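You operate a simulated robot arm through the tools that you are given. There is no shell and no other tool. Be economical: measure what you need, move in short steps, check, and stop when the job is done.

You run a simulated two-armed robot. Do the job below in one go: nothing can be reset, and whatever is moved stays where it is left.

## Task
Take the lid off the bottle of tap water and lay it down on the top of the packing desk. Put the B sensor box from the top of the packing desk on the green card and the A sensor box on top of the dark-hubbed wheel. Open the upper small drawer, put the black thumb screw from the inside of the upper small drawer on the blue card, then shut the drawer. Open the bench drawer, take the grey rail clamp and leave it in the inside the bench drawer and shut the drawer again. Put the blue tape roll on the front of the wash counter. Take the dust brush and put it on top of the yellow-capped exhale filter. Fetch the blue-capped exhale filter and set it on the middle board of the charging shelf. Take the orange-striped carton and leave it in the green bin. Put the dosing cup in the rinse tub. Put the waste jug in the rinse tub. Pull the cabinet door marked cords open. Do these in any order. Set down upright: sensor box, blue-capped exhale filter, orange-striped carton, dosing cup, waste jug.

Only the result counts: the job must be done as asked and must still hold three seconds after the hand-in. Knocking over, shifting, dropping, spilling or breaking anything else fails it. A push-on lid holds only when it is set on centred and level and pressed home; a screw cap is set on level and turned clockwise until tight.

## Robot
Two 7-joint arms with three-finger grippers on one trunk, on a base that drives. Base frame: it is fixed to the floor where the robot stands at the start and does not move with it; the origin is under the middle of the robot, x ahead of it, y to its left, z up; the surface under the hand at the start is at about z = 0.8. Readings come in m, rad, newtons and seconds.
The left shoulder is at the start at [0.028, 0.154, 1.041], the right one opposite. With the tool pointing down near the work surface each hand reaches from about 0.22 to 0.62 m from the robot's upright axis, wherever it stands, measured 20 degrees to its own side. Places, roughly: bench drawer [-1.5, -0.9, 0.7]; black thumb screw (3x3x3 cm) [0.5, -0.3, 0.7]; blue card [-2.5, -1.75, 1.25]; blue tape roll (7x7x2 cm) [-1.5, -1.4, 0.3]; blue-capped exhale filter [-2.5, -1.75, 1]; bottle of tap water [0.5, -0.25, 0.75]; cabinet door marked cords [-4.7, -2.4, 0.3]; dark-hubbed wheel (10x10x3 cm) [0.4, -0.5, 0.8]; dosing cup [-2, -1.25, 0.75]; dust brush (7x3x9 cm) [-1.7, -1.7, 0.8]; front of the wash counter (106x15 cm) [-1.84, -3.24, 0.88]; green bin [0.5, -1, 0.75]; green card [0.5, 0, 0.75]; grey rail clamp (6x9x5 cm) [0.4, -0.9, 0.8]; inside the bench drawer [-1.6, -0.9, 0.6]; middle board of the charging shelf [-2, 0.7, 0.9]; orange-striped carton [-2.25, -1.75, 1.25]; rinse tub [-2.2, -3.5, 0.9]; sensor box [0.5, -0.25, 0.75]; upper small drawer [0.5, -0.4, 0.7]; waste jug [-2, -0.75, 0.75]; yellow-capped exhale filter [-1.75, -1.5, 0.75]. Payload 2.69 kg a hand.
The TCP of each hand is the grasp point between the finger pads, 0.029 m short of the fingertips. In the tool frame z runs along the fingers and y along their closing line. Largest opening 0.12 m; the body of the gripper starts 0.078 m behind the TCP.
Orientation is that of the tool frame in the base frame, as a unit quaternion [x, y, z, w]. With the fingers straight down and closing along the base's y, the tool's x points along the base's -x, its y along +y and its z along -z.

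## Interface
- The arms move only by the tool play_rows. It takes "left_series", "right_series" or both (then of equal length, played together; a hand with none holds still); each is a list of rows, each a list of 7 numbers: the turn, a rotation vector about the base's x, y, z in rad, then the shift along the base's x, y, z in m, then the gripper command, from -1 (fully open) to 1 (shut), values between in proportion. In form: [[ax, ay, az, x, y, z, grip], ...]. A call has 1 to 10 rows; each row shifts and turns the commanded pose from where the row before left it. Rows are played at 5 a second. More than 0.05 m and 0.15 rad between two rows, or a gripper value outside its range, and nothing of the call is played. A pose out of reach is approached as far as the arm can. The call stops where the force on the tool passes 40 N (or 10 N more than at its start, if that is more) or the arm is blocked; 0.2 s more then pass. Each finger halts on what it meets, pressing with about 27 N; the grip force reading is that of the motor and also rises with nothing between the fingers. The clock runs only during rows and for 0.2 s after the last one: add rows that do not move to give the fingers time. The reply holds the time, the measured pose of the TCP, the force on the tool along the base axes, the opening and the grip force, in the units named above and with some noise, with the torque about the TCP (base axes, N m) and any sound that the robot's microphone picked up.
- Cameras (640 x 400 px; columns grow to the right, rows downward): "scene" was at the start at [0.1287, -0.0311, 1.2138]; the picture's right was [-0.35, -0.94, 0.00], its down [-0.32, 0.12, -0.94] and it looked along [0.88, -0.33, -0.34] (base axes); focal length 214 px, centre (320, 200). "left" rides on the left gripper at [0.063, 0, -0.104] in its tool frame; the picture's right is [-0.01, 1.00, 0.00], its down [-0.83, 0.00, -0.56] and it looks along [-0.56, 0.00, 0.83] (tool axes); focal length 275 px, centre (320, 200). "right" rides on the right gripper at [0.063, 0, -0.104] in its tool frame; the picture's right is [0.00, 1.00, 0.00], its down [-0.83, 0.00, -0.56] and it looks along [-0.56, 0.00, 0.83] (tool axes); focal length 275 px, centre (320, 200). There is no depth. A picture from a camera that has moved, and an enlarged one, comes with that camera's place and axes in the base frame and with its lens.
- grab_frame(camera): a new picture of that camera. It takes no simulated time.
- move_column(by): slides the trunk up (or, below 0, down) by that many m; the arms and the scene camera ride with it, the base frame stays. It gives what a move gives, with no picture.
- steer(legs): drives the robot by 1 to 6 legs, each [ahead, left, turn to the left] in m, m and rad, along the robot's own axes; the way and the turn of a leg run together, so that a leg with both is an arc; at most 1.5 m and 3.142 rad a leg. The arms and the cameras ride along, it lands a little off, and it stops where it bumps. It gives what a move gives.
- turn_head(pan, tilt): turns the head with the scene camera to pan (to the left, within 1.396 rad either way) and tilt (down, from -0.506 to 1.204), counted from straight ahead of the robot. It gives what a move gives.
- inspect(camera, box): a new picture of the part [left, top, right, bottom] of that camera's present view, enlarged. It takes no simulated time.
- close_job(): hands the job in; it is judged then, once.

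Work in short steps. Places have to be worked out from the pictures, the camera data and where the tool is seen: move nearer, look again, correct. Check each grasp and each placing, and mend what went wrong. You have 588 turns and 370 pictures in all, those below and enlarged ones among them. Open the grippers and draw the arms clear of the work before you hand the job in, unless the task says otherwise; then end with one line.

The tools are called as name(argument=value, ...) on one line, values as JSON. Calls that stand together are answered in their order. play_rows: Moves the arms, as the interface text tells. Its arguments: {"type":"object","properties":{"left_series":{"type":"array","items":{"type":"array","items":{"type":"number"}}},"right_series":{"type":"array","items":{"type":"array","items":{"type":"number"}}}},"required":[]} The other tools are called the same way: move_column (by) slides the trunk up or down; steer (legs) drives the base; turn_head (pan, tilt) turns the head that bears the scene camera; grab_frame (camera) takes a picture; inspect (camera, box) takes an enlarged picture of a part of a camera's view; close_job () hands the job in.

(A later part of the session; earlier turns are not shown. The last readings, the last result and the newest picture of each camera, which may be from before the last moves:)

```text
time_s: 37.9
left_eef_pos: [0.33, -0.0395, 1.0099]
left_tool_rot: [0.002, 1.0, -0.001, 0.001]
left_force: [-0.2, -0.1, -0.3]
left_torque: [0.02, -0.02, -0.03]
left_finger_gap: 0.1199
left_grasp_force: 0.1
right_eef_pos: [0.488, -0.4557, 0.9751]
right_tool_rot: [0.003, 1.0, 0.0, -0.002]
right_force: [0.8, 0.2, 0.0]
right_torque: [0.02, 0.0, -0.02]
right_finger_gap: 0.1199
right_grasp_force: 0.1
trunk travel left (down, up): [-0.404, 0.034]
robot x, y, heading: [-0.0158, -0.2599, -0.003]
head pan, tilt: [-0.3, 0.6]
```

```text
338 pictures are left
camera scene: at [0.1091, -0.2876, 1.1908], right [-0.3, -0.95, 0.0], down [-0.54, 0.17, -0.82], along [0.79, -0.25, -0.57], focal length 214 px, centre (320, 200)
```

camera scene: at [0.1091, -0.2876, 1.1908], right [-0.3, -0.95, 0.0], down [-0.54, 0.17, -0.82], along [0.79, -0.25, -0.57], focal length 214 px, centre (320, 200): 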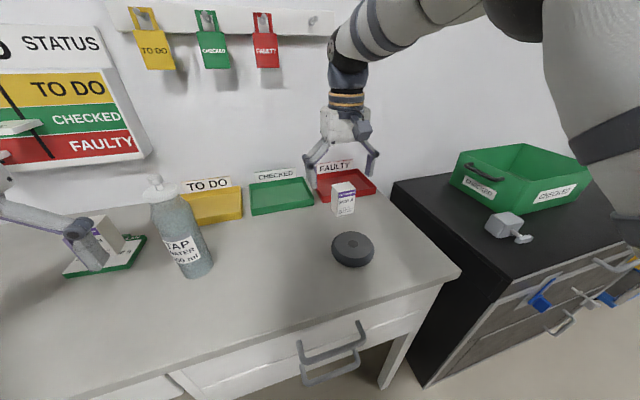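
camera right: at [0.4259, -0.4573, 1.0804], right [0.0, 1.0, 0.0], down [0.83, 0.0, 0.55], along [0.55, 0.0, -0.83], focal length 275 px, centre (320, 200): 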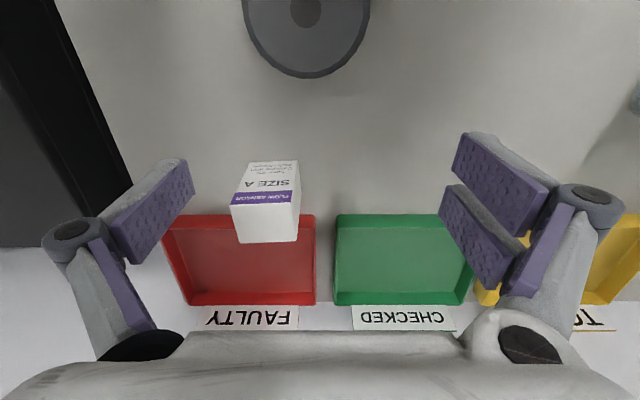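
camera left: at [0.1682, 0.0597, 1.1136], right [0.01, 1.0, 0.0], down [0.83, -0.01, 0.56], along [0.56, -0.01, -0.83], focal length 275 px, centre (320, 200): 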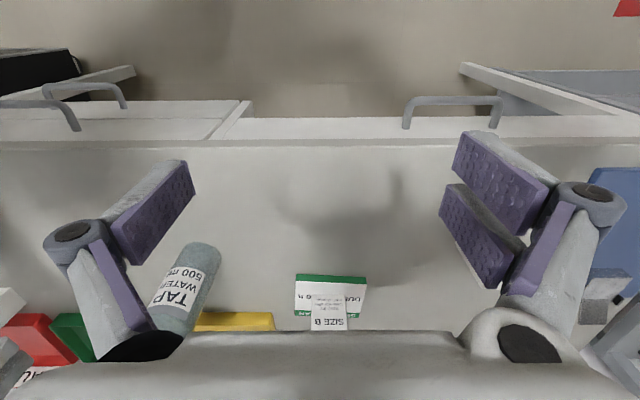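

Box A's centre is about (0.573, -0.505), standing in front of the red tray. I nudge ahead 4 cm, then move over it.

steer(legs=[[0.04, 0, 0]])

play_rows(right_series=[[0, 0, 0, 0.0, -0.025, 0.0, -1], [0, 0, 0, 0.02, -0.025, 0, -1], [0, 0, 0, 0.025, 0, 0, -1], [0, 0, 0, 0, 0, -0.03, -1], [0, 0, 0, 0, 0, 0, -1]])

grab_frame(camera="right")

```text
time_s: 38.7
left_eef_pos: [0.3719, -0.0385, 1.0081]
left_tool_rot: [0.002, 1.0, 0.0, 0.0]
left_force: [0.2, -0.1, -0.7]
left_torque: [0.02, 0.05, 0.03]
left_finger_gap: 0.1201
left_grasp_force: 0.1
right_eef_pos: [0.5289, -0.4569, 0.9757]
right_tool_rot: [0.002, 1.0, 0.0, -0.003]
right_force: [0.6, -0.4, -0.1]
right_torque: [-0.01, 0.06, -0.03]
right_finger_gap: 0.12
right_grasp_force: 0.1
trunk travel left (down, up): [-0.404, 0.034]
robot x, y, heading: [0.0249, -0.2637, -0.003]
head pan, tilt: [-0.3, 0.6]
```

```text
time_s: 39.9
left_eef_pos: [0.3696, -0.0394, 1.0094]
left_tool_rot: [0.002, 1.0, -0.001, 0.0]
left_force: [1.3, -0.5, 1.2]
left_torque: [-0.01, -0.02, -0.01]
left_finger_gap: 0.12
left_grasp_force: 0.0
right_eef_pos: [0.5713, -0.5066, 0.9445]
right_tool_rot: [0.003, 1.0, 0.0, -0.002]
right_force: [0.1, 0.8, 0.1]
right_torque: [-0.02, -0.01, -0.01]
right_finger_gap: 0.1199
right_grasp_force: 0.1
trunk travel left (down, up): [-0.404, 0.034]
robot x, y, heading: [0.0267, -0.261, -0.003]
head pan, tilt: [-0.3, 0.6]
```

```text
337 pictures are left
camera right: at [0.5104, -0.5071, 1.0504], right [0.0, 1.0, 0.0], down [0.83, 0.0, 0.55], along [0.55, 0.0, -0.83], focal length 275 px, centre (320, 200)
```

right: 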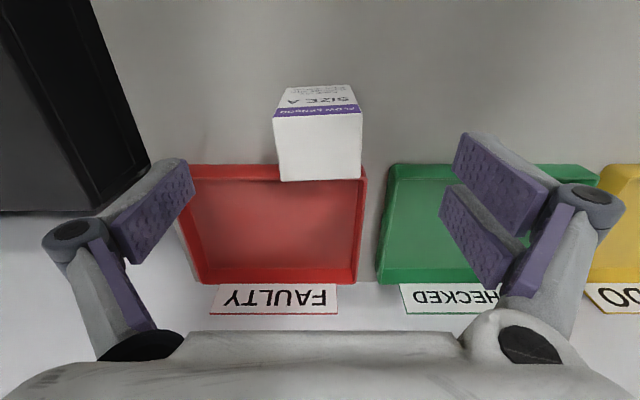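

Centred in y; x centre ≈0.578. I shift 6 mm, lower to z≈0.845 and close.

play_rows(right_series=[[0, 0, 0, 0.006, 0, -0.035, -1], [0, 0, 0, 0, 0, -0.035, -1], [0, 0, 0, 0, 0, -0.03, -1], [0, 0, 0, 0, 0, 0, -1], [0, 0, 0, 0, 0, 0, 1], [0, 0, 0, 0, 0, 0, 1], [0, 0, 0, 0, 0, 0, 1]])

grab_frame(camera="right")

```text
time_s: 41.5
left_eef_pos: [0.3697, -0.0395, 1.0097]
left_tool_rot: [0.002, 1.0, 0.0, 0.001]
left_force: [0.4, -1.3, -0.3]
left_torque: [0.0, 0.04, 0.04]
left_finger_gap: 0.12
left_grasp_force: 0.0
right_eef_pos: [0.5797, -0.5067, 0.8443]
right_tool_rot: [0.002, 1.0, 0.0, -0.002]
right_force: [2.1, -0.2, 1.9]
right_torque: [0.12, -0.05, -0.08]
right_finger_gap: 0.0542
right_grasp_force: 26.5
trunk travel left (down, up): [-0.404, 0.034]
robot x, y, heading: [0.0236, -0.2638, -0.004]
head pan, tilt: [-0.3, 0.6]
```

```text
336 pictures are left
camera right: at [0.5184, -0.5079, 0.9506], right [0.0, 1.0, 0.0], down [0.83, 0.0, 0.55], along [0.55, 0.0, -0.83], focal length 275 px, centre (320, 200)
```

right: 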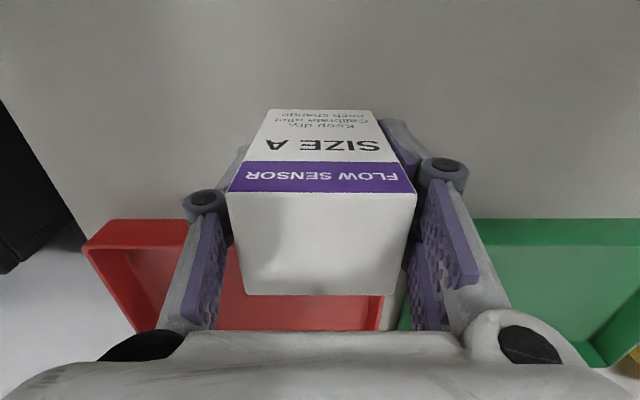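

Box A held. Lift and move back above the wheel (≈0.42, -0.47).

play_rows(right_series=[[0, 0, 0, 0, 0, 0.04, 1], [0, 0, 0, 0, 0, 0.035, 1], [0, 0, 0, -0.045, 0.01, 0, 1], [0, 0, 0, -0.045, 0.01, 0, 1], [0, 0, 0, -0.04, 0.01, 0, 1], [0, 0, 0, -0.01, 0, 0, 1], [0, 0, 0, 0, 0, 0, 1]])

grab_frame(camera="right")

grab_frame(camera="scene")

```text
time_s: 43.1
left_eef_pos: [0.37, -0.0395, 1.0089]
left_tool_rot: [0.002, 1.0, -0.001, 0.001]
left_force: [-0.1, 1.0, -0.3]
left_torque: [-0.01, -0.01, 0.0]
left_finger_gap: 0.1198
left_grasp_force: 0.2
right_eef_pos: [0.4391, -0.4756, 0.9189]
right_tool_rot: [0.002, 1.0, 0.0, -0.001]
right_force: [0.5, 0.0, -0.7]
right_torque: [0.03, -0.01, 0.0]
right_finger_gap: 0.054
right_grasp_force: 26.7
trunk travel left (down, up): [-0.404, 0.034]
robot x, y, heading: [0.0246, -0.2643, -0.004]
head pan, tilt: [-0.3, 0.6]
```

```text
335 pictures are left
camera right: at [0.3773, -0.4776, 1.0249], right [0.0, 1.0, 0.0], down [0.83, 0.0, 0.55], along [0.55, 0.0, -0.83], focal length 275 px, centre (320, 200)
```

right: 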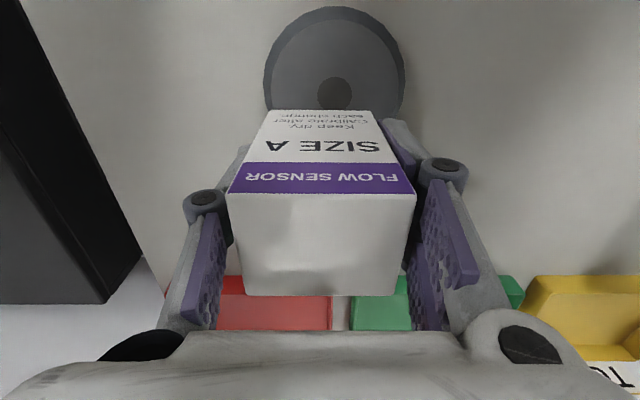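

```text
334 pictures are left
camera scene: at [0.1489, -0.2878, 1.1908], right [-0.3, -0.95, 0.0], down [-0.54, 0.17, -0.83], along [0.79, -0.25, -0.56], focal length 214 px, centre (320, 200)
```

scene: 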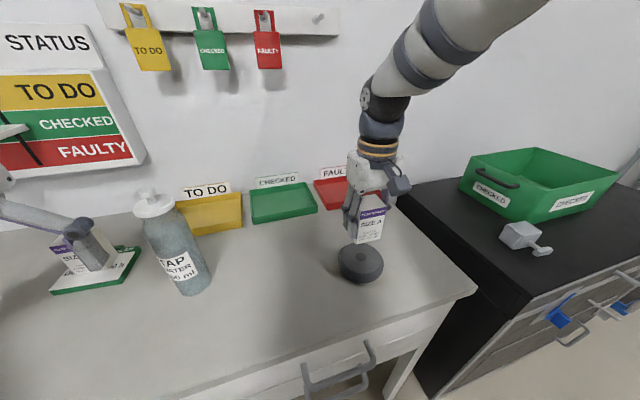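

Hub at (0.420, -0.468). I align over it and lower to just above contact.

play_rows(right_series=[[0, 0, 0, -0.017, 0.008, 0, 1], [0, 0, 0, 0, 0, -0.02, 1], [0, 0, 0, 0, 0, -0.016, 1], [0, 0, 0, 0, 0, 0, 1]])

grab_frame(camera="right")

```text
time_s: 44.1
left_eef_pos: [0.37, -0.0389, 1.0093]
left_tool_rot: [0.002, 1.0, -0.001, 0.001]
left_force: [0.3, 0.5, 0.3]
left_torque: [-0.01, -0.03, -0.02]
left_finger_gap: 0.12
left_grasp_force: 0.0
right_eef_pos: [0.423, -0.4678, 0.8826]
right_tool_rot: [0.003, 1.0, -0.001, -0.002]
right_force: [-0.9, 0.3, -0.7]
right_torque: [0.0, -0.02, 0.02]
right_finger_gap: 0.0544
right_grasp_force: 27.1
trunk travel left (down, up): [-0.404, 0.034]
robot x, y, heading: [0.0245, -0.2623, -0.005]
head pan, tilt: [-0.3, 0.6]
```

```text
333 pictures are left
camera right: at [0.3608, -0.4689, 0.9881], right [0.0, 1.0, 0.0], down [0.83, 0.0, 0.55], along [0.55, 0.0, -0.83], focal length 275 px, centre (320, 200)
```

right: 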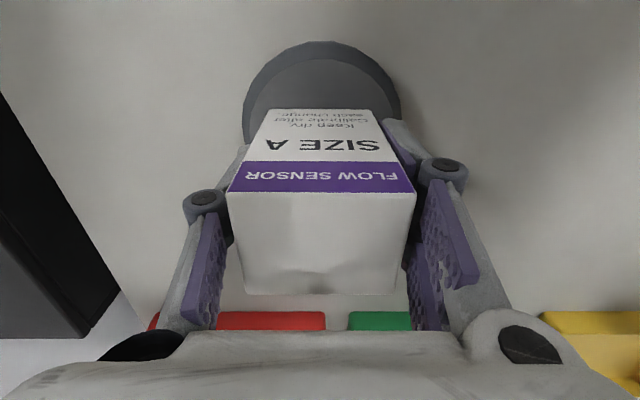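

Lowering in small steps to contact.

play_rows(right_series=[[0, 0, 0, 0, 0, -0.005, 1], [0, 0, 0, 0, 0, -0.004, 1], [0, 0, 0, 0, 0, 0, 1]])

```text
time_s: 44.9
left_eef_pos: [0.3697, -0.0382, 1.01]
left_tool_rot: [0.001, 1.0, -0.001, 0.001]
left_force: [0.0, 0.1, 0.0]
left_torque: [-0.02, 0.0, -0.01]
left_finger_gap: 0.12
left_grasp_force: 0.0
right_eef_pos: [0.4206, -0.4688, 0.8755]
right_tool_rot: [0.003, 1.0, 0.0, -0.001]
right_force: [-0.4, 0.5, 9.4]
right_torque: [0.3, -0.02, -0.01]
right_finger_gap: 0.0542
right_grasp_force: 27.3
trunk travel left (down, up): [-0.404, 0.034]
robot x, y, heading: [0.0254, -0.2624, -0.003]
head pan, tilt: [-0.3, 0.6]
```

Contact (9 N). Release and rise.

play_rows(right_series=[[0, 0, 0, 0.0, 0, -0.001, 0.0], [0, 0, 0, 0.0, 0, 0, -0.6], [0, 0, 0, 0, 0, 0, -1], [0, 0, 0, 0, 0, 0.04, -1], [0, 0, 0, 0, 0, 0.04, -1], [0, 0, 0, 0, 0, 0.02, -1]])

grab_frame(camera="right")

grab_frame(camera="scene")

```text
time_s: 46.3
left_eef_pos: [0.3696, -0.038, 1.0095]
left_tool_rot: [0.001, 1.0, -0.001, 0.001]
left_force: [1.0, -0.3, -0.2]
left_torque: [0.01, 0.01, 0.01]
left_finger_gap: 0.12
left_grasp_force: 0.0
right_eef_pos: [0.4225, -0.4692, 0.9723]
right_tool_rot: [0.002, 1.0, 0.0, -0.003]
right_force: [0.0, -0.5, -0.7]
right_torque: [0.04, 0.0, -0.01]
right_finger_gap: 0.12
right_grasp_force: 0.0
trunk travel left (down, up): [-0.404, 0.034]
robot x, y, heading: [0.0283, -0.2629, -0.006]
head pan, tilt: [-0.3, 0.6]
```

```text
332 pictures are left
camera right: at [0.3604, -0.47, 1.0783], right [0.0, 1.0, 0.0], down [0.83, 0.0, 0.55], along [0.55, 0.0, -0.83], focal length 275 px, centre (320, 200)
```

right: 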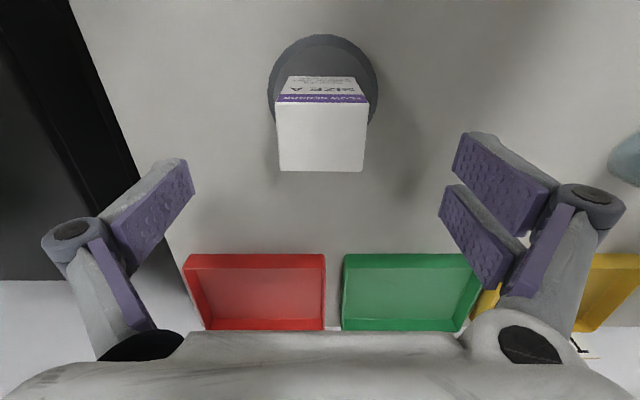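

```text
331 pictures are left
camera scene: at [0.1487, -0.2876, 1.1909], right [-0.3, -0.95, 0.0], down [-0.54, 0.17, -0.83], along [0.79, -0.25, -0.56], focal length 214 px, centre (320, 200)
```

scene: 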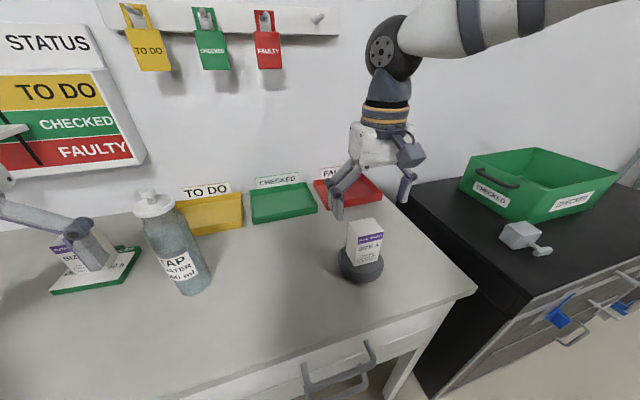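

Box A stands on the wheel. Now I inspect the bottle's lid up close.

inspect(camera="scene", box=[100, 170, 260, 310])

inspect(camera="left", box=[0, 0, 640, 400])

```text
2.86 times, centred on (180, 240) of scene
camera zoom: at [0.1487, -0.2876, 1.1909], right [-0.3, -0.95, 0.0], down [-0.54, 0.17, -0.83], along [0.79, -0.25, -0.56], focal length 613 px, centre (720, 86)
```

zoom: 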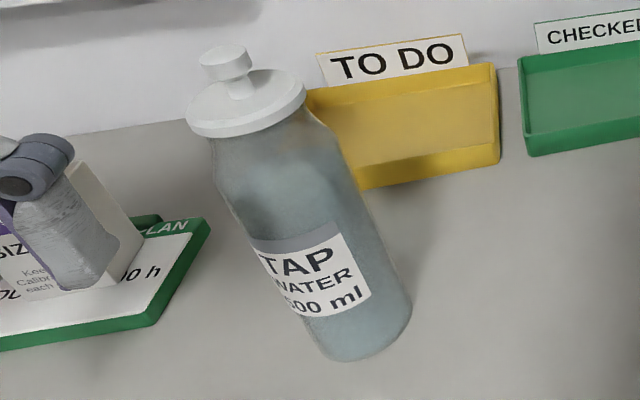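

```text
1.00 times, centred on (320, 200) of left (not enlarged: the box is as wide or as high as the picture)
camera zoom: at [0.3069, -0.0398, 1.1136], right [0.01, 1.0, 0.0], down [0.83, -0.01, 0.56], along [0.56, -0.01, -0.83], focal length 275 px, centre (320, 200)
```

zoom: 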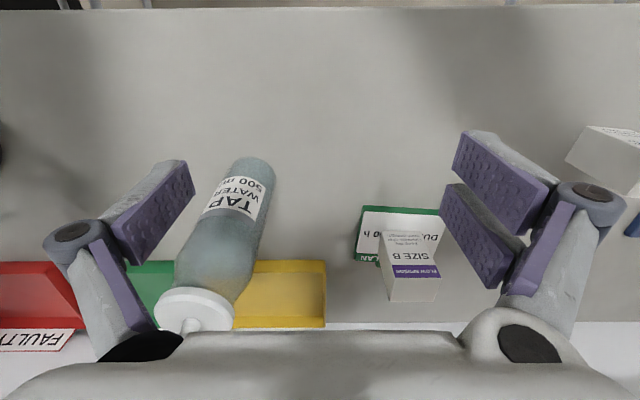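

It is a smooth push-on lid with a knob. Plan: left hand holds the bottle's body with a tilted grasp, right hand pulls the knob up. I centre the robot on the bottle.

steer(legs=[[-0.06, 0.0, 0], [0, 0.13, 0]])

turn_head(pan=0.0, tilt=0.5)

grab_frame(camera="scene")

grab_frame(camera="left")

```text
time_s: 48.6
left_eef_pos: [0.3124, 0.0909, 1.0087]
left_tool_rot: [0.004, 1.0, 0.0, 0.0]
left_force: [0.8, 1.0, 0.4]
left_torque: [-0.06, 0.0, -0.02]
left_finger_gap: 0.1201
left_grasp_force: 0.1
right_eef_pos: [0.3626, -0.3393, 0.9715]
right_tool_rot: [0.004, 1.0, 0.0, -0.003]
right_force: [0.6, -0.6, -0.4]
right_torque: [-0.04, 0.01, -0.03]
right_finger_gap: 0.1197
right_grasp_force: 0.1
trunk travel left (down, up): [-0.404, 0.034]
robot x, y, heading: [-0.0402, -0.1297, -0.017]
head pan, tilt: [-0.3, 0.6]
```

```text
time_s: 49.4
left_eef_pos: [0.3124, 0.0906, 1.009]
left_tool_rot: [0.003, 1.0, -0.001, 0.0]
left_force: [0.4, 0.6, 0.1]
left_torque: [-0.04, 0.0, 0.0]
left_finger_gap: 0.1201
left_grasp_force: 0.1
right_eef_pos: [0.3625, -0.3404, 0.9724]
right_tool_rot: [0.005, 1.0, -0.001, -0.003]
right_force: [0.7, -0.1, 0.6]
right_torque: [0.02, 0.01, 0.0]
right_finger_gap: 0.12
right_grasp_force: 0.1
trunk travel left (down, up): [-0.404, 0.034]
robot x, y, heading: [-0.0354, -0.13, -0.009]
head pan, tilt: [0.0, 0.499]
```

```text
328 pictures are left
camera scene: at [0.0968, -0.1313, 1.1999], right [-0.01, -1.0, 0.0], down [-0.48, 0.0, -0.88], along [0.88, -0.01, -0.48], focal length 214 px, centre (320, 200)
```

scene: 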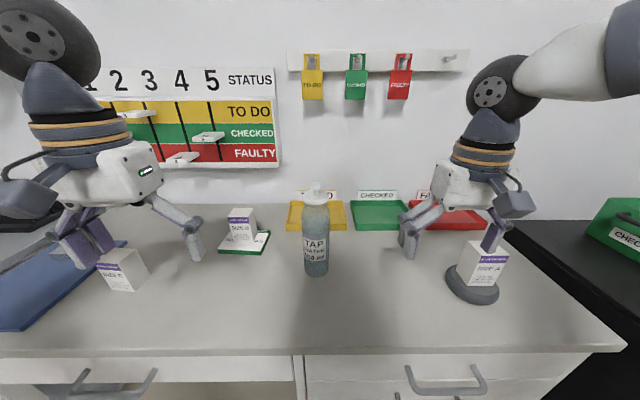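

```text
327 pictures are left
camera left: at [0.249, 0.09, 1.1136], right [0.01, 1.0, 0.0], down [0.83, -0.01, 0.56], along [0.56, -0.01, -0.83], focal length 275 px, centre (320, 200)
```

left: 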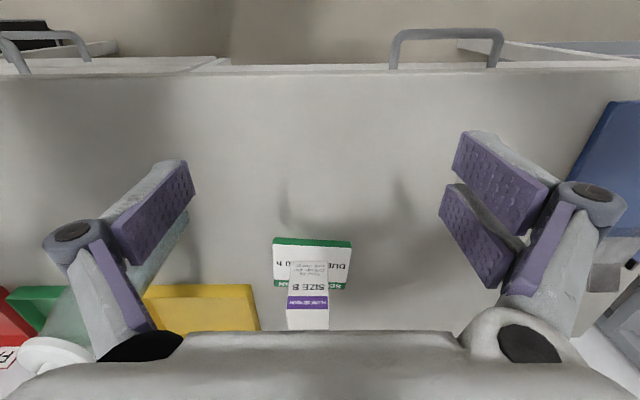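

Bottle axis ≈(0.487, -0.128), body Ø≈0.06, lid disc at z≈0.995, knob top ≈1.027. I tilt the left hand 45° forward (about y) in place.

play_rows(left_series=[[0, -0.13, 0, 0, 0, 0, -1], [0, -0.13, 0, 0, 0, 0, -1], [0, -0.13, 0, 0, 0, 0, -1], [0, -0.13, 0, 0, 0, 0, -1], [0, -0.13, 0, 0, 0, 0, -1], [0, -0.135, 0, 0, 0, 0, -1], [0, 0, 0, 0, 0, 0, -1]])

grab_frame(camera="scene")

```text
time_s: 51.0
left_eef_pos: [0.3324, 0.0905, 1.0237]
left_tool_rot: [0.004, 0.924, 0.001, 0.384]
left_force: [0.1, -0.2, 0.1]
left_torque: [0.0, -0.02, -0.01]
left_finger_gap: 0.12
left_grasp_force: 0.1
left hand out of reach, approached as far as the arm can: row 6
right_eef_pos: [0.3629, -0.3398, 0.9734]
right_tool_rot: [0.004, 1.0, 0.0, -0.003]
right_force: [0.4, 0.3, 0.1]
right_torque: [-0.01, -0.02, 0.02]
right_finger_gap: 0.1198
right_grasp_force: 0.1
trunk travel left (down, up): [-0.404, 0.034]
robot x, y, heading: [-0.0349, -0.13, -0.004]
head pan, tilt: [0.0, 0.499]
```

```text
326 pictures are left
camera scene: at [0.0967, -0.1311, 1.2], right [-0.01, -1.0, 0.0], down [-0.48, 0.0, -0.88], along [0.88, -0.01, -0.48], focal length 214 px, centre (320, 200)
```

scene: 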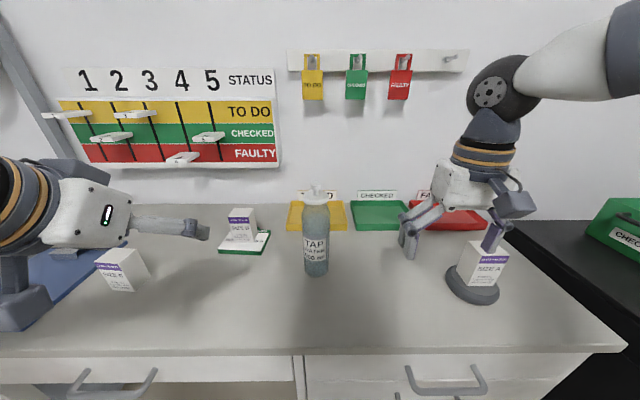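

45° tilt reached. I move the left hand toward the bottle's front at (0.40, -0.128, 0.965).

play_rows(left_series=[[0, 0, 0, 0.015, -0.043, -0.01, -1], [0, 0, 0, 0.015, -0.043, -0.01, -1], [0, 0, 0, 0.015, -0.043, -0.01, -1], [0, 0, 0, 0.01, -0.045, -0.01, -1], [0, 0, 0, 0.01, -0.044, -0.01, -1], [0, 0, 0, 0, 0, 0, -1]])

grab_frame(camera="left")

grab_frame(camera="scene")

```text
time_s: 52.4
left_eef_pos: [0.3959, -0.1287, 0.9764]
left_tool_rot: [0.003, 0.924, 0.001, 0.383]
left_force: [0.2, 0.2, -0.3]
left_torque: [-0.04, 0.02, -0.03]
left_finger_gap: 0.1201
left_grasp_force: 0.0
right_eef_pos: [0.3623, -0.3379, 0.9714]
right_tool_rot: [0.005, 1.0, 0.0, -0.003]
right_force: [0.3, 0.5, 0.5]
right_torque: [-0.04, -0.02, 0.0]
right_finger_gap: 0.1198
right_grasp_force: 0.1
trunk travel left (down, up): [-0.404, 0.034]
robot x, y, heading: [-0.0346, -0.1336, -0.012]
head pan, tilt: [0.0, 0.499]
```

```text
325 pictures are left
camera left: at [0.2785, -0.1288, 1.0061], right [0.01, 1.0, 0.01], down [0.19, -0.01, 0.98], along [0.98, -0.01, -0.19], focal length 275 px, centre (320, 200)
```

left: 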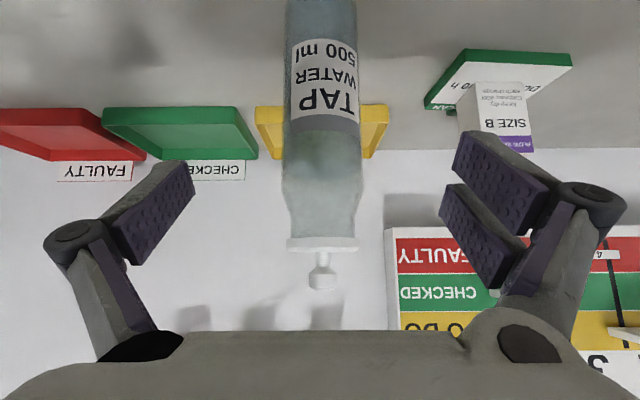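

```text
324 pictures are left
camera scene: at [0.0967, -0.1306, 1.2], right [-0.01, -1.0, 0.0], down [-0.48, 0.0, -0.88], along [0.88, -0.01, -0.48], focal length 214 px, centre (320, 200)
```

scene: 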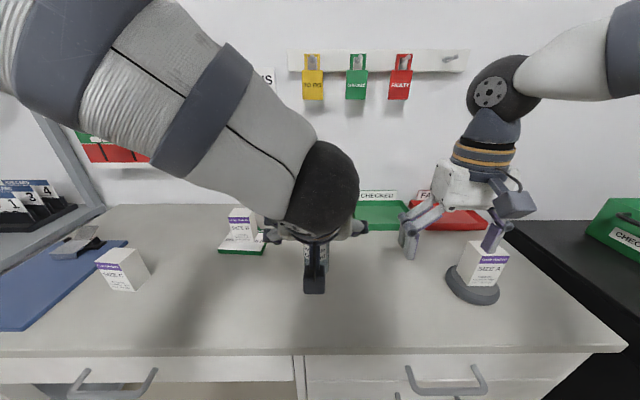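

Bottle is centred between the fingers. I advance along the tool axis to the body and close.

play_rows(left_series=[[0, 0, 0, 0.03, 0, -0.03, -1], [0, 0, 0, 0.03, 0, -0.03, -1], [0, 0, 0, 0.028, 0, -0.03, -1], [0, 0, 0, 0, 0, 0, -1]])

grab_frame(camera="left")

```text
time_s: 53.4
left_eef_pos: [0.4845, -0.127, 0.8834]
left_tool_rot: [0.003, 0.924, 0.002, 0.383]
left_force: [-0.4, -0.3, -0.2]
left_torque: [-0.04, -0.11, 0.04]
left_finger_gap: 0.1197
left_grasp_force: 0.1
right_eef_pos: [0.3624, -0.3397, 0.972]
right_tool_rot: [0.004, 1.0, 0.0, -0.001]
right_force: [-0.6, -0.7, 0.2]
right_torque: [0.0, 0.03, -0.04]
right_finger_gap: 0.12
right_grasp_force: 0.1
trunk travel left (down, up): [-0.404, 0.034]
robot x, y, heading: [-0.0358, -0.1325, -0.007]
head pan, tilt: [0.0, 0.499]
```

```text
323 pictures are left
camera left: at [0.3676, -0.1284, 0.912], right [0.01, 1.0, 0.01], down [0.19, -0.01, 0.98], along [0.98, -0.01, -0.19], focal length 275 px, centre (320, 200)
```

left: 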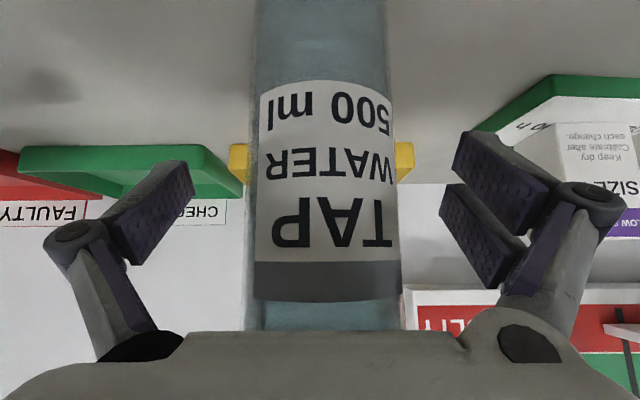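

The bottle lies between the pads. Closing gently.

play_rows(left_series=[[0, 0, 0, 0, 0, 0, -0.3], [0, 0, 0, 0, 0, 0, 0.1], [0, 0, 0, 0, 0, 0, 1], [0, 0, 0, 0, 0, 0, 1]])

grab_frame(camera="left")

```text
time_s: 54.4
left_eef_pos: [0.4864, -0.1266, 0.8822]
left_tool_rot: [0.004, 0.924, 0.001, 0.383]
left_force: [0.3, 2.0, 0.7]
left_torque: [0.22, -0.09, 0.06]
left_finger_gap: 0.0597
left_grasp_force: 27.1
right_eef_pos: [0.3633, -0.3404, 0.9718]
right_tool_rot: [0.004, 1.0, 0.0, -0.003]
right_force: [1.2, 0.0, -0.3]
right_torque: [0.04, 0.02, 0.01]
right_finger_gap: 0.1201
right_grasp_force: 0.1
trunk travel left (down, up): [-0.404, 0.034]
robot x, y, heading: [-0.0367, -0.13, -0.009]
head pan, tilt: [0.0, 0.499]
```

```text
322 pictures are left
camera left: at [0.3677, -0.1281, 0.9121], right [0.01, 1.0, 0.01], down [0.19, -0.01, 0.98], along [0.98, -0.01, -0.19], focal length 275 px, centre (320, 200)
```

left: 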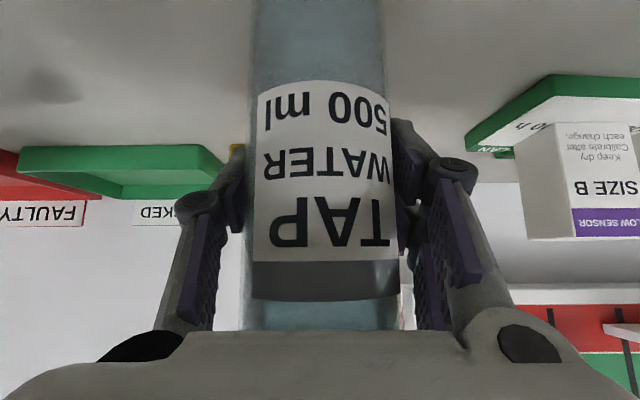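

Bottle is held. I raise the right hand and bring it above the knob.

play_rows(right_series=[[0, 0, 0, 0.02, 0, 0.04, -0.2], [0, 0, 0, 0.02, 0.0, 0.04, -0.2], [0, 0, 0, 0.02, 0.02, 0.035, -0.2], [0, 0, 0, 0.02, 0.04, 0, -0.2], [0, 0, 0, 0.02, 0.04, 0, -0.2], [0, 0, 0, 0.02, 0.04, 0, -0.2], [0, 0, 0, 0, 0.03, 0, -0.2], [0, 0, 0, 0, 0, 0, -0.2]])

grab_frame(camera="right")

grab_frame(camera="scene")

```text
time_s: 56.2
left_eef_pos: [0.4853, -0.1279, 0.8837]
left_tool_rot: [0.004, 0.924, 0.001, 0.383]
left_force: [-0.7, 0.2, 2.1]
left_torque: [0.18, -0.05, 0.02]
left_finger_gap: 0.0598
left_grasp_force: 26.4
right_eef_pos: [0.462, -0.19, 1.0798]
right_tool_rot: [0.003, 1.0, -0.001, -0.002]
right_force: [0.4, 0.6, 0.0]
right_torque: [-0.02, 0.0, 0.03]
right_finger_gap: 0.0719
right_grasp_force: 0.1
right hand out of reach, approached as far as the arm can: row 6, 7
trunk travel left (down, up): [-0.404, 0.034]
robot x, y, heading: [-0.0336, -0.1304, -0.005]
head pan, tilt: [0.0, 0.499]
```

```text
321 pictures are left
camera right: at [0.4006, -0.1906, 1.1858], right [0.0, 1.0, 0.0], down [0.83, 0.0, 0.55], along [0.55, 0.0, -0.83], focal length 275 px, centre (320, 200)
```

right: 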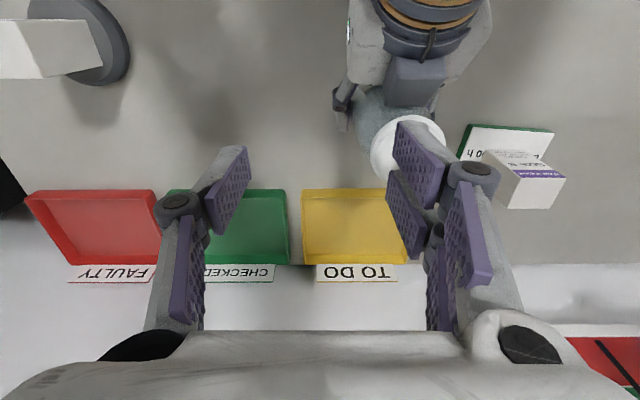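

```text
320 pictures are left
camera scene: at [0.0966, -0.1311, 1.2], right [-0.01, -1.0, 0.0], down [-0.48, 0.0, -0.88], along [0.88, -0.01, -0.48], focal length 214 px, centre (320, 200)
```

scene: 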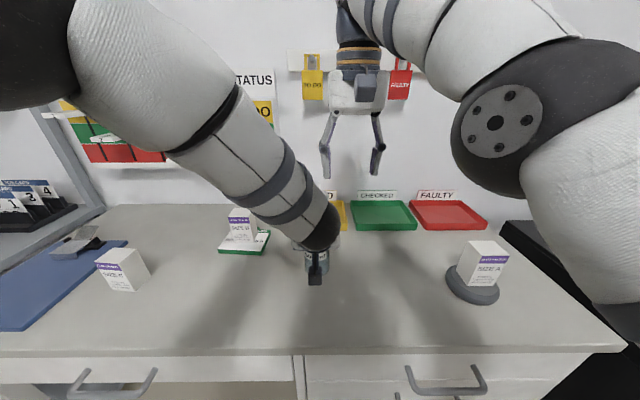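

The right hand is just short of reach here. I release the bottle, retract the left hand along its axis, and bring the right hand back, to then drive closer.

play_rows(left_series=[[0, 0, 0, 0, 0, 0, 0.0], [0, 0, 0, 0, 0, 0, -0.5], [0, 0, 0, 0, 0, 0, -1], [0, 0, 0, 0, 0, 0, -1], [0, 0, 0, -0.03, 0, 0.03, -1], [0, 0, 0, -0.03, 0, 0.03, -1], [0, 0, 0, -0.03, 0, 0.03, -1], [0, 0, 0, 0, 0, 0, -1]], right_series=[[0, 0, 0, 0, -0.03, 0, -0.2], [0, 0, 0, -0.02, -0.03, 0, -0.2], [0, 0, 0, -0.02, -0.02, 0, -0.2], [0, 0, 0, -0.02, 0, 0, -0.2], [0, 0, 0, 0, 0, 0, -0.2], [0, 0, 0, 0, 0, 0, -0.2], [0, 0, 0, 0, 0, 0, -0.2], [0, 0, 0, 0, 0, 0, -0.2]])

grab_frame(camera="left")

```text
time_s: 58.0
left_eef_pos: [0.3924, -0.1257, 0.9708]
left_tool_rot: [0.004, 0.924, 0.002, 0.383]
left_force: [0.1, 0.3, -0.8]
left_torque: [0.01, -0.01, 0.0]
left_finger_gap: 0.1199
left_grasp_force: 0.0
right_eef_pos: [0.4011, -0.2711, 1.0818]
right_tool_rot: [0.004, 1.0, 0.002, -0.003]
right_force: [0.9, 0.6, 0.1]
right_torque: [-0.01, -0.01, 0.0]
right_finger_gap: 0.072
right_grasp_force: 0.1
trunk travel left (down, up): [-0.404, 0.034]
robot x, y, heading: [-0.0364, -0.1283, -0.007]
head pan, tilt: [0.0, 0.499]
```

```text
319 pictures are left
camera left: at [0.275, -0.1271, 1.0008], right [0.01, 1.0, 0.01], down [0.19, -0.01, 0.98], along [0.98, -0.01, -0.19], focal length 275 px, centre (320, 200)
```

left: 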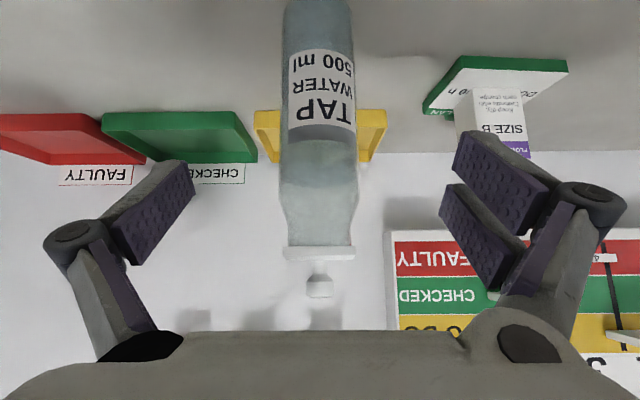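

I retract the left hand a bit more, then drive forward 7 cm.

play_rows(left_series=[[0, 0, 0, -0.03, 0, 0.0, -1], [0, 0, 0, -0.03, 0, 0.0, -1], [0, 0, 0, 0, 0, 0, -1]])

steer(legs=[[0.07, 0.0, 0]])

grab_frame(camera="left")

```text
time_s: 58.8
left_eef_pos: [0.3343, -0.1283, 0.973]
left_tool_rot: [0.003, 0.924, 0.001, 0.383]
left_force: [-0.9, -0.7, 0.5]
left_torque: [0.0, 0.02, 0.0]
left_finger_gap: 0.12
left_grasp_force: 0.0
right_eef_pos: [0.4006, -0.2714, 1.0812]
right_tool_rot: [0.004, 1.0, 0.001, -0.002]
right_force: [0.0, 0.0, 0.4]
right_torque: [0.0, 0.02, 0.01]
right_finger_gap: 0.0719
right_grasp_force: 0.1
trunk travel left (down, up): [-0.404, 0.034]
robot x, y, heading: [-0.0354, -0.1321, -0.012]
head pan, tilt: [0.0, 0.499]
```

```text
time_s: 59.8
left_eef_pos: [0.403, -0.1275, 0.972]
left_tool_rot: [0.004, 0.924, 0.001, 0.382]
left_force: [0.9, -0.1, -0.4]
left_torque: [0.01, -0.02, 0.01]
left_finger_gap: 0.1201
left_grasp_force: 0.1
right_eef_pos: [0.4694, -0.2718, 1.0818]
right_tool_rot: [0.004, 1.0, 0.001, -0.002]
right_force: [0.3, -0.7, 0.1]
right_torque: [0.04, 0.0, 0.0]
right_finger_gap: 0.0719
right_grasp_force: 0.1
trunk travel left (down, up): [-0.404, 0.034]
robot x, y, heading: [0.0348, -0.1275, -0.008]
head pan, tilt: [0.0, 0.499]
```

```text
318 pictures are left
camera left: at [0.285, -0.1286, 1.0014], right [0.01, 1.0, 0.01], down [0.19, -0.01, 0.98], along [0.98, -0.01, -0.19], focal length 275 px, centre (320, 200)
```

left: 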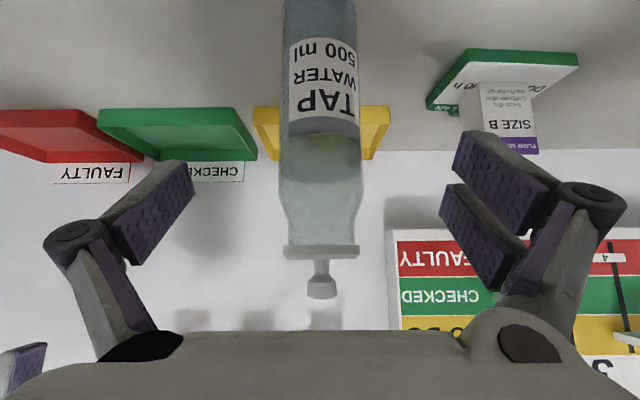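

Now I try the right hand over the knob from here.

play_rows(right_series=[[0, 0, 0, 0.005, 0.04, 0.0, -0.2], [0, 0, 0, 0.005, 0.04, 0.0, -0.2], [0, 0, 0, 0.005, 0.04, 0, -0.2], [0, 0, 0, 0.003, 0.025, 0, -0.2], [0, 0, 0, 0, 0, 0, -0.2]])

grab_frame(camera="right")

```text
time_s: 61.0
left_eef_pos: [0.4017, -0.1279, 0.9729]
left_tool_rot: [0.003, 0.924, 0.001, 0.384]
left_force: [0.2, -0.1, -0.5]
left_torque: [0.02, -0.02, 0.03]
left_finger_gap: 0.1201
left_grasp_force: 0.0
right_eef_pos: [0.4885, -0.1244, 1.0811]
right_tool_rot: [0.004, 1.0, 0.0, -0.002]
right_force: [0.4, 0.5, 0.2]
right_torque: [0.02, 0.01, 0.03]
right_finger_gap: 0.0721
right_grasp_force: 0.1
trunk travel left (down, up): [-0.404, 0.034]
robot x, y, heading: [0.033, -0.134, -0.009]
head pan, tilt: [0.0, 0.499]
```

```text
317 pictures are left
camera right: at [0.4269, -0.1253, 1.1859], right [0.0, 1.0, 0.0], down [0.83, 0.0, 0.55], along [0.55, 0.0, -0.83], focal length 275 px, centre (320, 200)
```

right: 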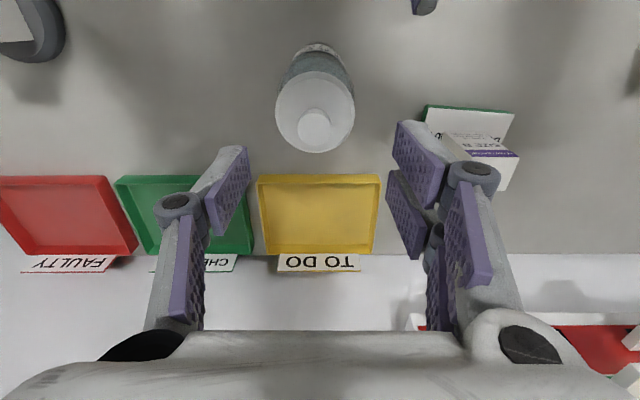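

Reachable. Knob at ≈(0.480, -0.129). I re-grip the bottle with the left hand.

play_rows(left_series=[[0, 0, 0, 0.028, 0, -0.028, -1], [0, 0, 0, 0.028, 0, -0.028, -1], [0, 0, 0, 0.025, -0.001, -0.028, -1], [0, 0, 0, 0, 0, 0, -1], [0, 0, 0, 0, 0, 0, -0.3], [0, 0, 0, 0, 0, 0, 0.1], [0, 0, 0, 0, 0, 0, 1], [0, 0, 0, 0, 0, 0, 1]])

grab_frame(camera="right")

```text
time_s: 62.8
left_eef_pos: [0.4808, -0.1298, 0.8883]
left_tool_rot: [0.003, 0.923, 0.0, 0.384]
left_force: [1.5, -0.1, -0.6]
left_torque: [0.15, -0.11, -0.04]
left_finger_gap: 0.0596
left_grasp_force: 26.9
right_eef_pos: [0.488, -0.1246, 1.0807]
right_tool_rot: [0.004, 1.0, 0.001, -0.002]
right_force: [0.1, -0.2, 0.2]
right_torque: [-0.02, 0.02, 0.01]
right_finger_gap: 0.0718
right_grasp_force: 0.0
trunk travel left (down, up): [-0.404, 0.034]
robot x, y, heading: [0.0317, -0.1304, -0.007]
head pan, tilt: [0.0, 0.499]
```

```text
316 pictures are left
camera right: at [0.4273, -0.1254, 1.1859], right [0.0, 1.0, 0.0], down [0.83, 0.0, 0.55], along [0.55, 0.0, -0.83], focal length 275 px, centre (320, 200)
```

right: 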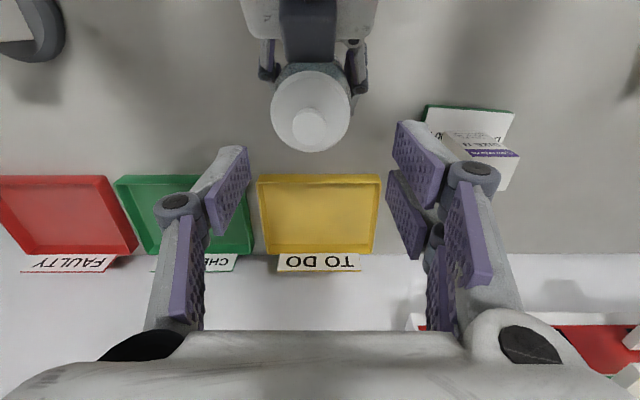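

Knob at (0.480, -0.131). I align and lower to z≈1.037, then close on the knob.

play_rows(right_series=[[0, 0, 0, -0.007, -0.0065, 0.0, -0.2], [0, 0, 0, 0, 0, -0.022, -0.2], [0, 0, 0, 0, 0, -0.022, -0.2], [0, 0, 0, 0, 0, 0, -0.2]])

grab_frame(camera="right")

```text
time_s: 63.8
left_eef_pos: [0.4821, -0.1308, 0.8887]
left_tool_rot: [0.004, 0.924, 0.001, 0.383]
left_force: [-1.1, 0.2, -0.5]
left_torque: [0.12, 0.11, 0.05]
left_finger_gap: 0.0597
left_grasp_force: 26.8
right_eef_pos: [0.4811, -0.1321, 1.0376]
right_tool_rot: [0.003, 1.0, 0.001, -0.002]
right_force: [0.2, 0.2, 0.1]
right_torque: [0.01, -0.02, 0.01]
right_finger_gap: 0.0719
right_grasp_force: 0.1
trunk travel left (down, up): [-0.404, 0.034]
robot x, y, heading: [0.0358, -0.1299, -0.009]
head pan, tilt: [0.0, 0.499]
```

```text
315 pictures are left
camera right: at [0.4194, -0.1337, 1.1429], right [0.0, 1.0, 0.0], down [0.83, 0.0, 0.55], along [0.55, 0.0, -0.83], focal length 275 px, centre (320, 200)
```

right: 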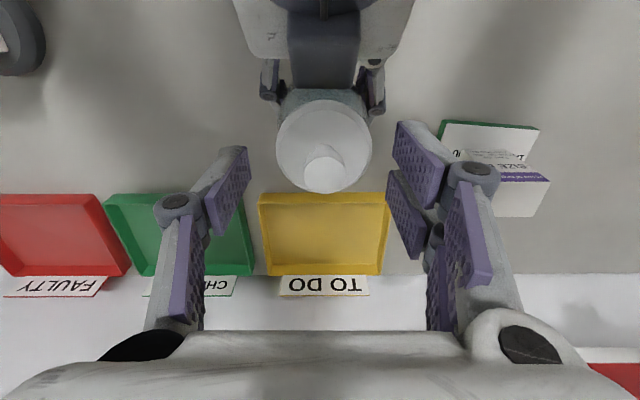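

Knob top ≈1.028, so pads overlap it. I lower 4 mm more and close.

play_rows(right_series=[[0, 0, 0, 0, 0.001, -0.004, -0.2], [0, 0, 0, 0, 0, 0, 0.4], [0, 0, 0, 0, 0, 0, 1], [0, 0, 0, 0, 0, 0, 1], [0, 0, 0, 0, 0, 0, 1]])

grab_frame(camera="right")

```text
time_s: 65.0
left_eef_pos: [0.4824, -0.1309, 0.8889]
left_tool_rot: [0.004, 0.923, 0.001, 0.384]
left_force: [-1.6, -0.7, -0.6]
left_torque: [0.07, 0.11, 0.04]
left_finger_gap: 0.0596
left_grasp_force: 26.8
right_eef_pos: [0.4801, -0.1328, 1.0337]
right_tool_rot: [0.004, 1.0, 0.002, -0.003]
right_force: [0.6, 0.1, 0.3]
right_torque: [0.0, 0.03, 0.02]
right_finger_gap: 0.0122
right_grasp_force: 27.1
trunk travel left (down, up): [-0.404, 0.034]
robot x, y, heading: [0.0337, -0.1333, -0.012]
head pan, tilt: [0.0, 0.499]
heard: snap
```

```text
314 pictures are left
camera right: at [0.4191, -0.1322, 1.1396], right [0.0, 1.0, 0.0], down [0.83, 0.0, 0.55], along [0.55, 0.0, -0.83], focal length 275 px, centre (320, 200)
```

right: 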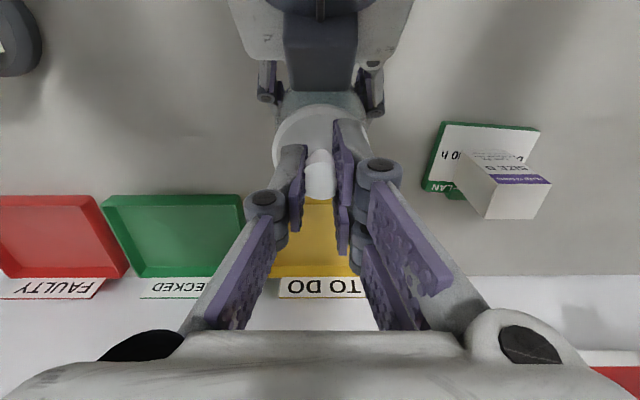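

Heard a snap — the lid seems to have popped loose. I lift it straight up.

play_rows(right_series=[[0, 0, 0, 0, 0, 0.02, 1], [0, 0, 0, 0, 0, 0.03, 1], [0, 0, 0, 0, 0, 0, 1]])

grab_frame(camera="right")

grab_frame(camera="left")

```text
time_s: 65.8
left_eef_pos: [0.4812, -0.131, 0.8878]
left_tool_rot: [0.004, 0.923, 0.001, 0.384]
left_force: [-1.7, -0.3, -0.5]
left_torque: [0.12, 0.07, 0.0]
left_finger_gap: 0.0596
left_grasp_force: 27.3
right_eef_pos: [0.4794, -0.1317, 1.0839]
right_tool_rot: [0.005, 1.0, 0.0, -0.003]
right_force: [-0.7, 0.0, 0.5]
right_torque: [0.02, 0.0, 0.02]
right_finger_gap: 0.0125
right_grasp_force: 27.3
trunk travel left (down, up): [-0.404, 0.034]
robot x, y, heading: [0.0327, -0.1315, -0.007]
head pan, tilt: [0.0, 0.499]
```

```text
313 pictures are left
camera right: at [0.4178, -0.1325, 1.1902], right [0.0, 1.0, 0.0], down [0.83, 0.0, 0.55], along [0.55, 0.0, -0.83], focal length 275 px, centre (320, 200)
```

right: 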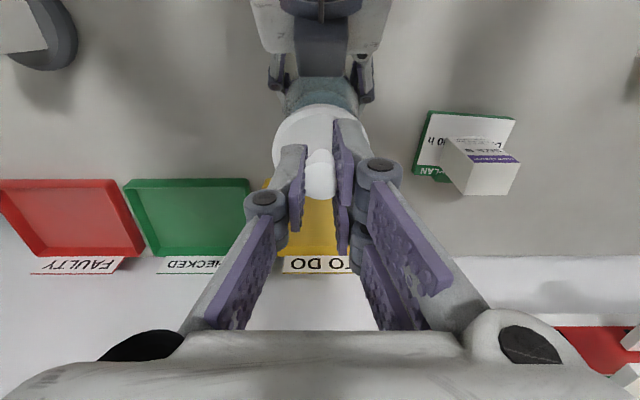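

```text
312 pictures are left
camera left: at [0.364, -0.1316, 0.9176], right [0.01, 1.0, 0.01], down [0.19, -0.01, 0.98], along [0.98, -0.01, -0.19], focal length 275 px, centre (320, 200)
```

left: 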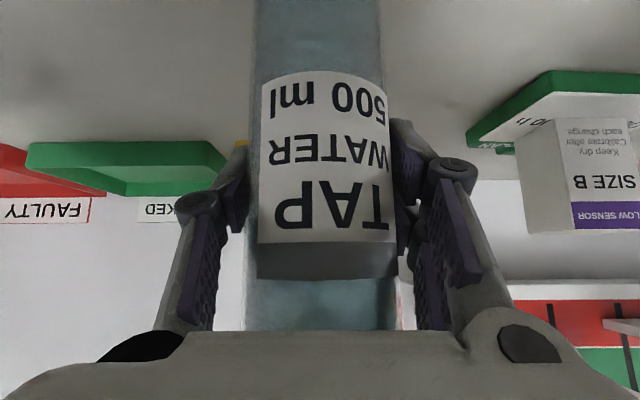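

The lid came off with the right hand. I carry it to a free desk spot (≈0.45, -0.30).

play_rows(right_series=[[0, 0, 0, 0, -0.04, 0.01, 1], [0, 0, 0, 0, -0.05, 0.0, 1], [0, 0, 0, -0.01, -0.045, 0, 1], [0, 0, 0, -0.02, -0.035, -0.02, 1], [0, 0, 0, 0, 0, -0.045, 1], [0, 0, 0, 0, 0, -0.045, 1], [0, 0, 0, 0, 0, -0.045, 1], [0, 0, 0, 0, 0, 0, 1]])

grab_frame(camera="right")

```text
time_s: 67.6
left_eef_pos: [0.4821, -0.1308, 0.8883]
left_tool_rot: [0.004, 0.923, 0.001, 0.384]
left_force: [0.0, 0.2, -0.7]
left_torque: [0.19, -0.11, 0.0]
left_finger_gap: 0.0595
left_grasp_force: 27.0
right_eef_pos: [0.4497, -0.2986, 0.9394]
right_tool_rot: [0.005, 1.0, 0.001, -0.002]
right_force: [-0.3, -0.3, 0.0]
right_torque: [0.03, -0.03, -0.02]
right_finger_gap: 0.0124
right_grasp_force: 26.6
trunk travel left (down, up): [-0.404, 0.034]
robot x, y, heading: [0.0315, -0.1285, -0.004]
head pan, tilt: [0.0, 0.499]
```

```text
311 pictures are left
camera right: at [0.3883, -0.3001, 1.0453], right [0.0, 1.0, 0.0], down [0.83, 0.0, 0.55], along [0.55, 0.0, -0.83], focal length 275 px, centre (320, 200)
```

right: 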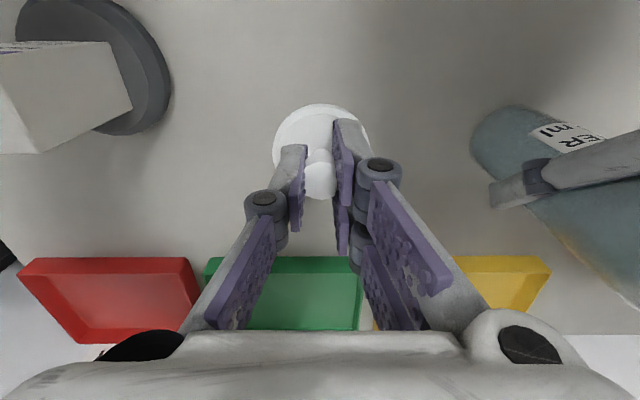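

Clear around. Lowering toward the desk.

play_rows(right_series=[[0, 0, 0, 0, 0, -0.04, 1], [0, 0, 0, 0, 0, -0.03, 1], [0, 0, 0, 0, 0, -0.01, 1], [0, 0, 0, 0, 0, -0.005, 1], [0, 0, 0, 0, 0, 0, 1]])

```text
time_s: 68.8
left_eef_pos: [0.48, -0.1297, 0.8888]
left_tool_rot: [0.003, 0.924, 0.002, 0.383]
left_force: [-1.4, -0.5, 0.0]
left_torque: [0.1, 0.05, 0.02]
left_finger_gap: 0.0596
left_grasp_force: 27.3
right_eef_pos: [0.4526, -0.3011, 0.8538]
right_tool_rot: [0.005, 1.0, 0.0, -0.002]
right_force: [0.2, 0.3, -0.1]
right_torque: [0.02, -0.03, -0.02]
right_finger_gap: 0.0123
right_grasp_force: 27.0
trunk travel left (down, up): [-0.404, 0.034]
robot x, y, heading: [0.0321, -0.132, -0.009]
head pan, tilt: [0.0, 0.499]
```

play_rows(right_series=[[0, 0, 0, 0, 0, -0.005, 1], [0, 0, 0, 0, 0, -0.004, 1], [0, 0, 0, 0, 0, -0.004, 1], [0, 0, 0, 0, 0, 0, 1]])

```text
time_s: 69.8
left_eef_pos: [0.4808, -0.1313, 0.8892]
left_tool_rot: [0.003, 0.923, 0.002, 0.384]
left_force: [-0.4, 0.3, 0.4]
left_torque: [0.11, 0.05, 0.02]
left_finger_gap: 0.0595
left_grasp_force: 26.7
right_eef_pos: [0.4515, -0.3037, 0.8419]
right_tool_rot: [0.004, 1.0, 0.001, -0.001]
right_force: [-0.2, 0.1, -0.7]
right_torque: [0.01, -0.05, -0.01]
right_finger_gap: 0.0122
right_grasp_force: 27.0
trunk travel left (down, up): [-0.404, 0.034]
robot x, y, heading: [0.0335, -0.1291, -0.01]
head pan, tilt: [0.0, 0.499]
```

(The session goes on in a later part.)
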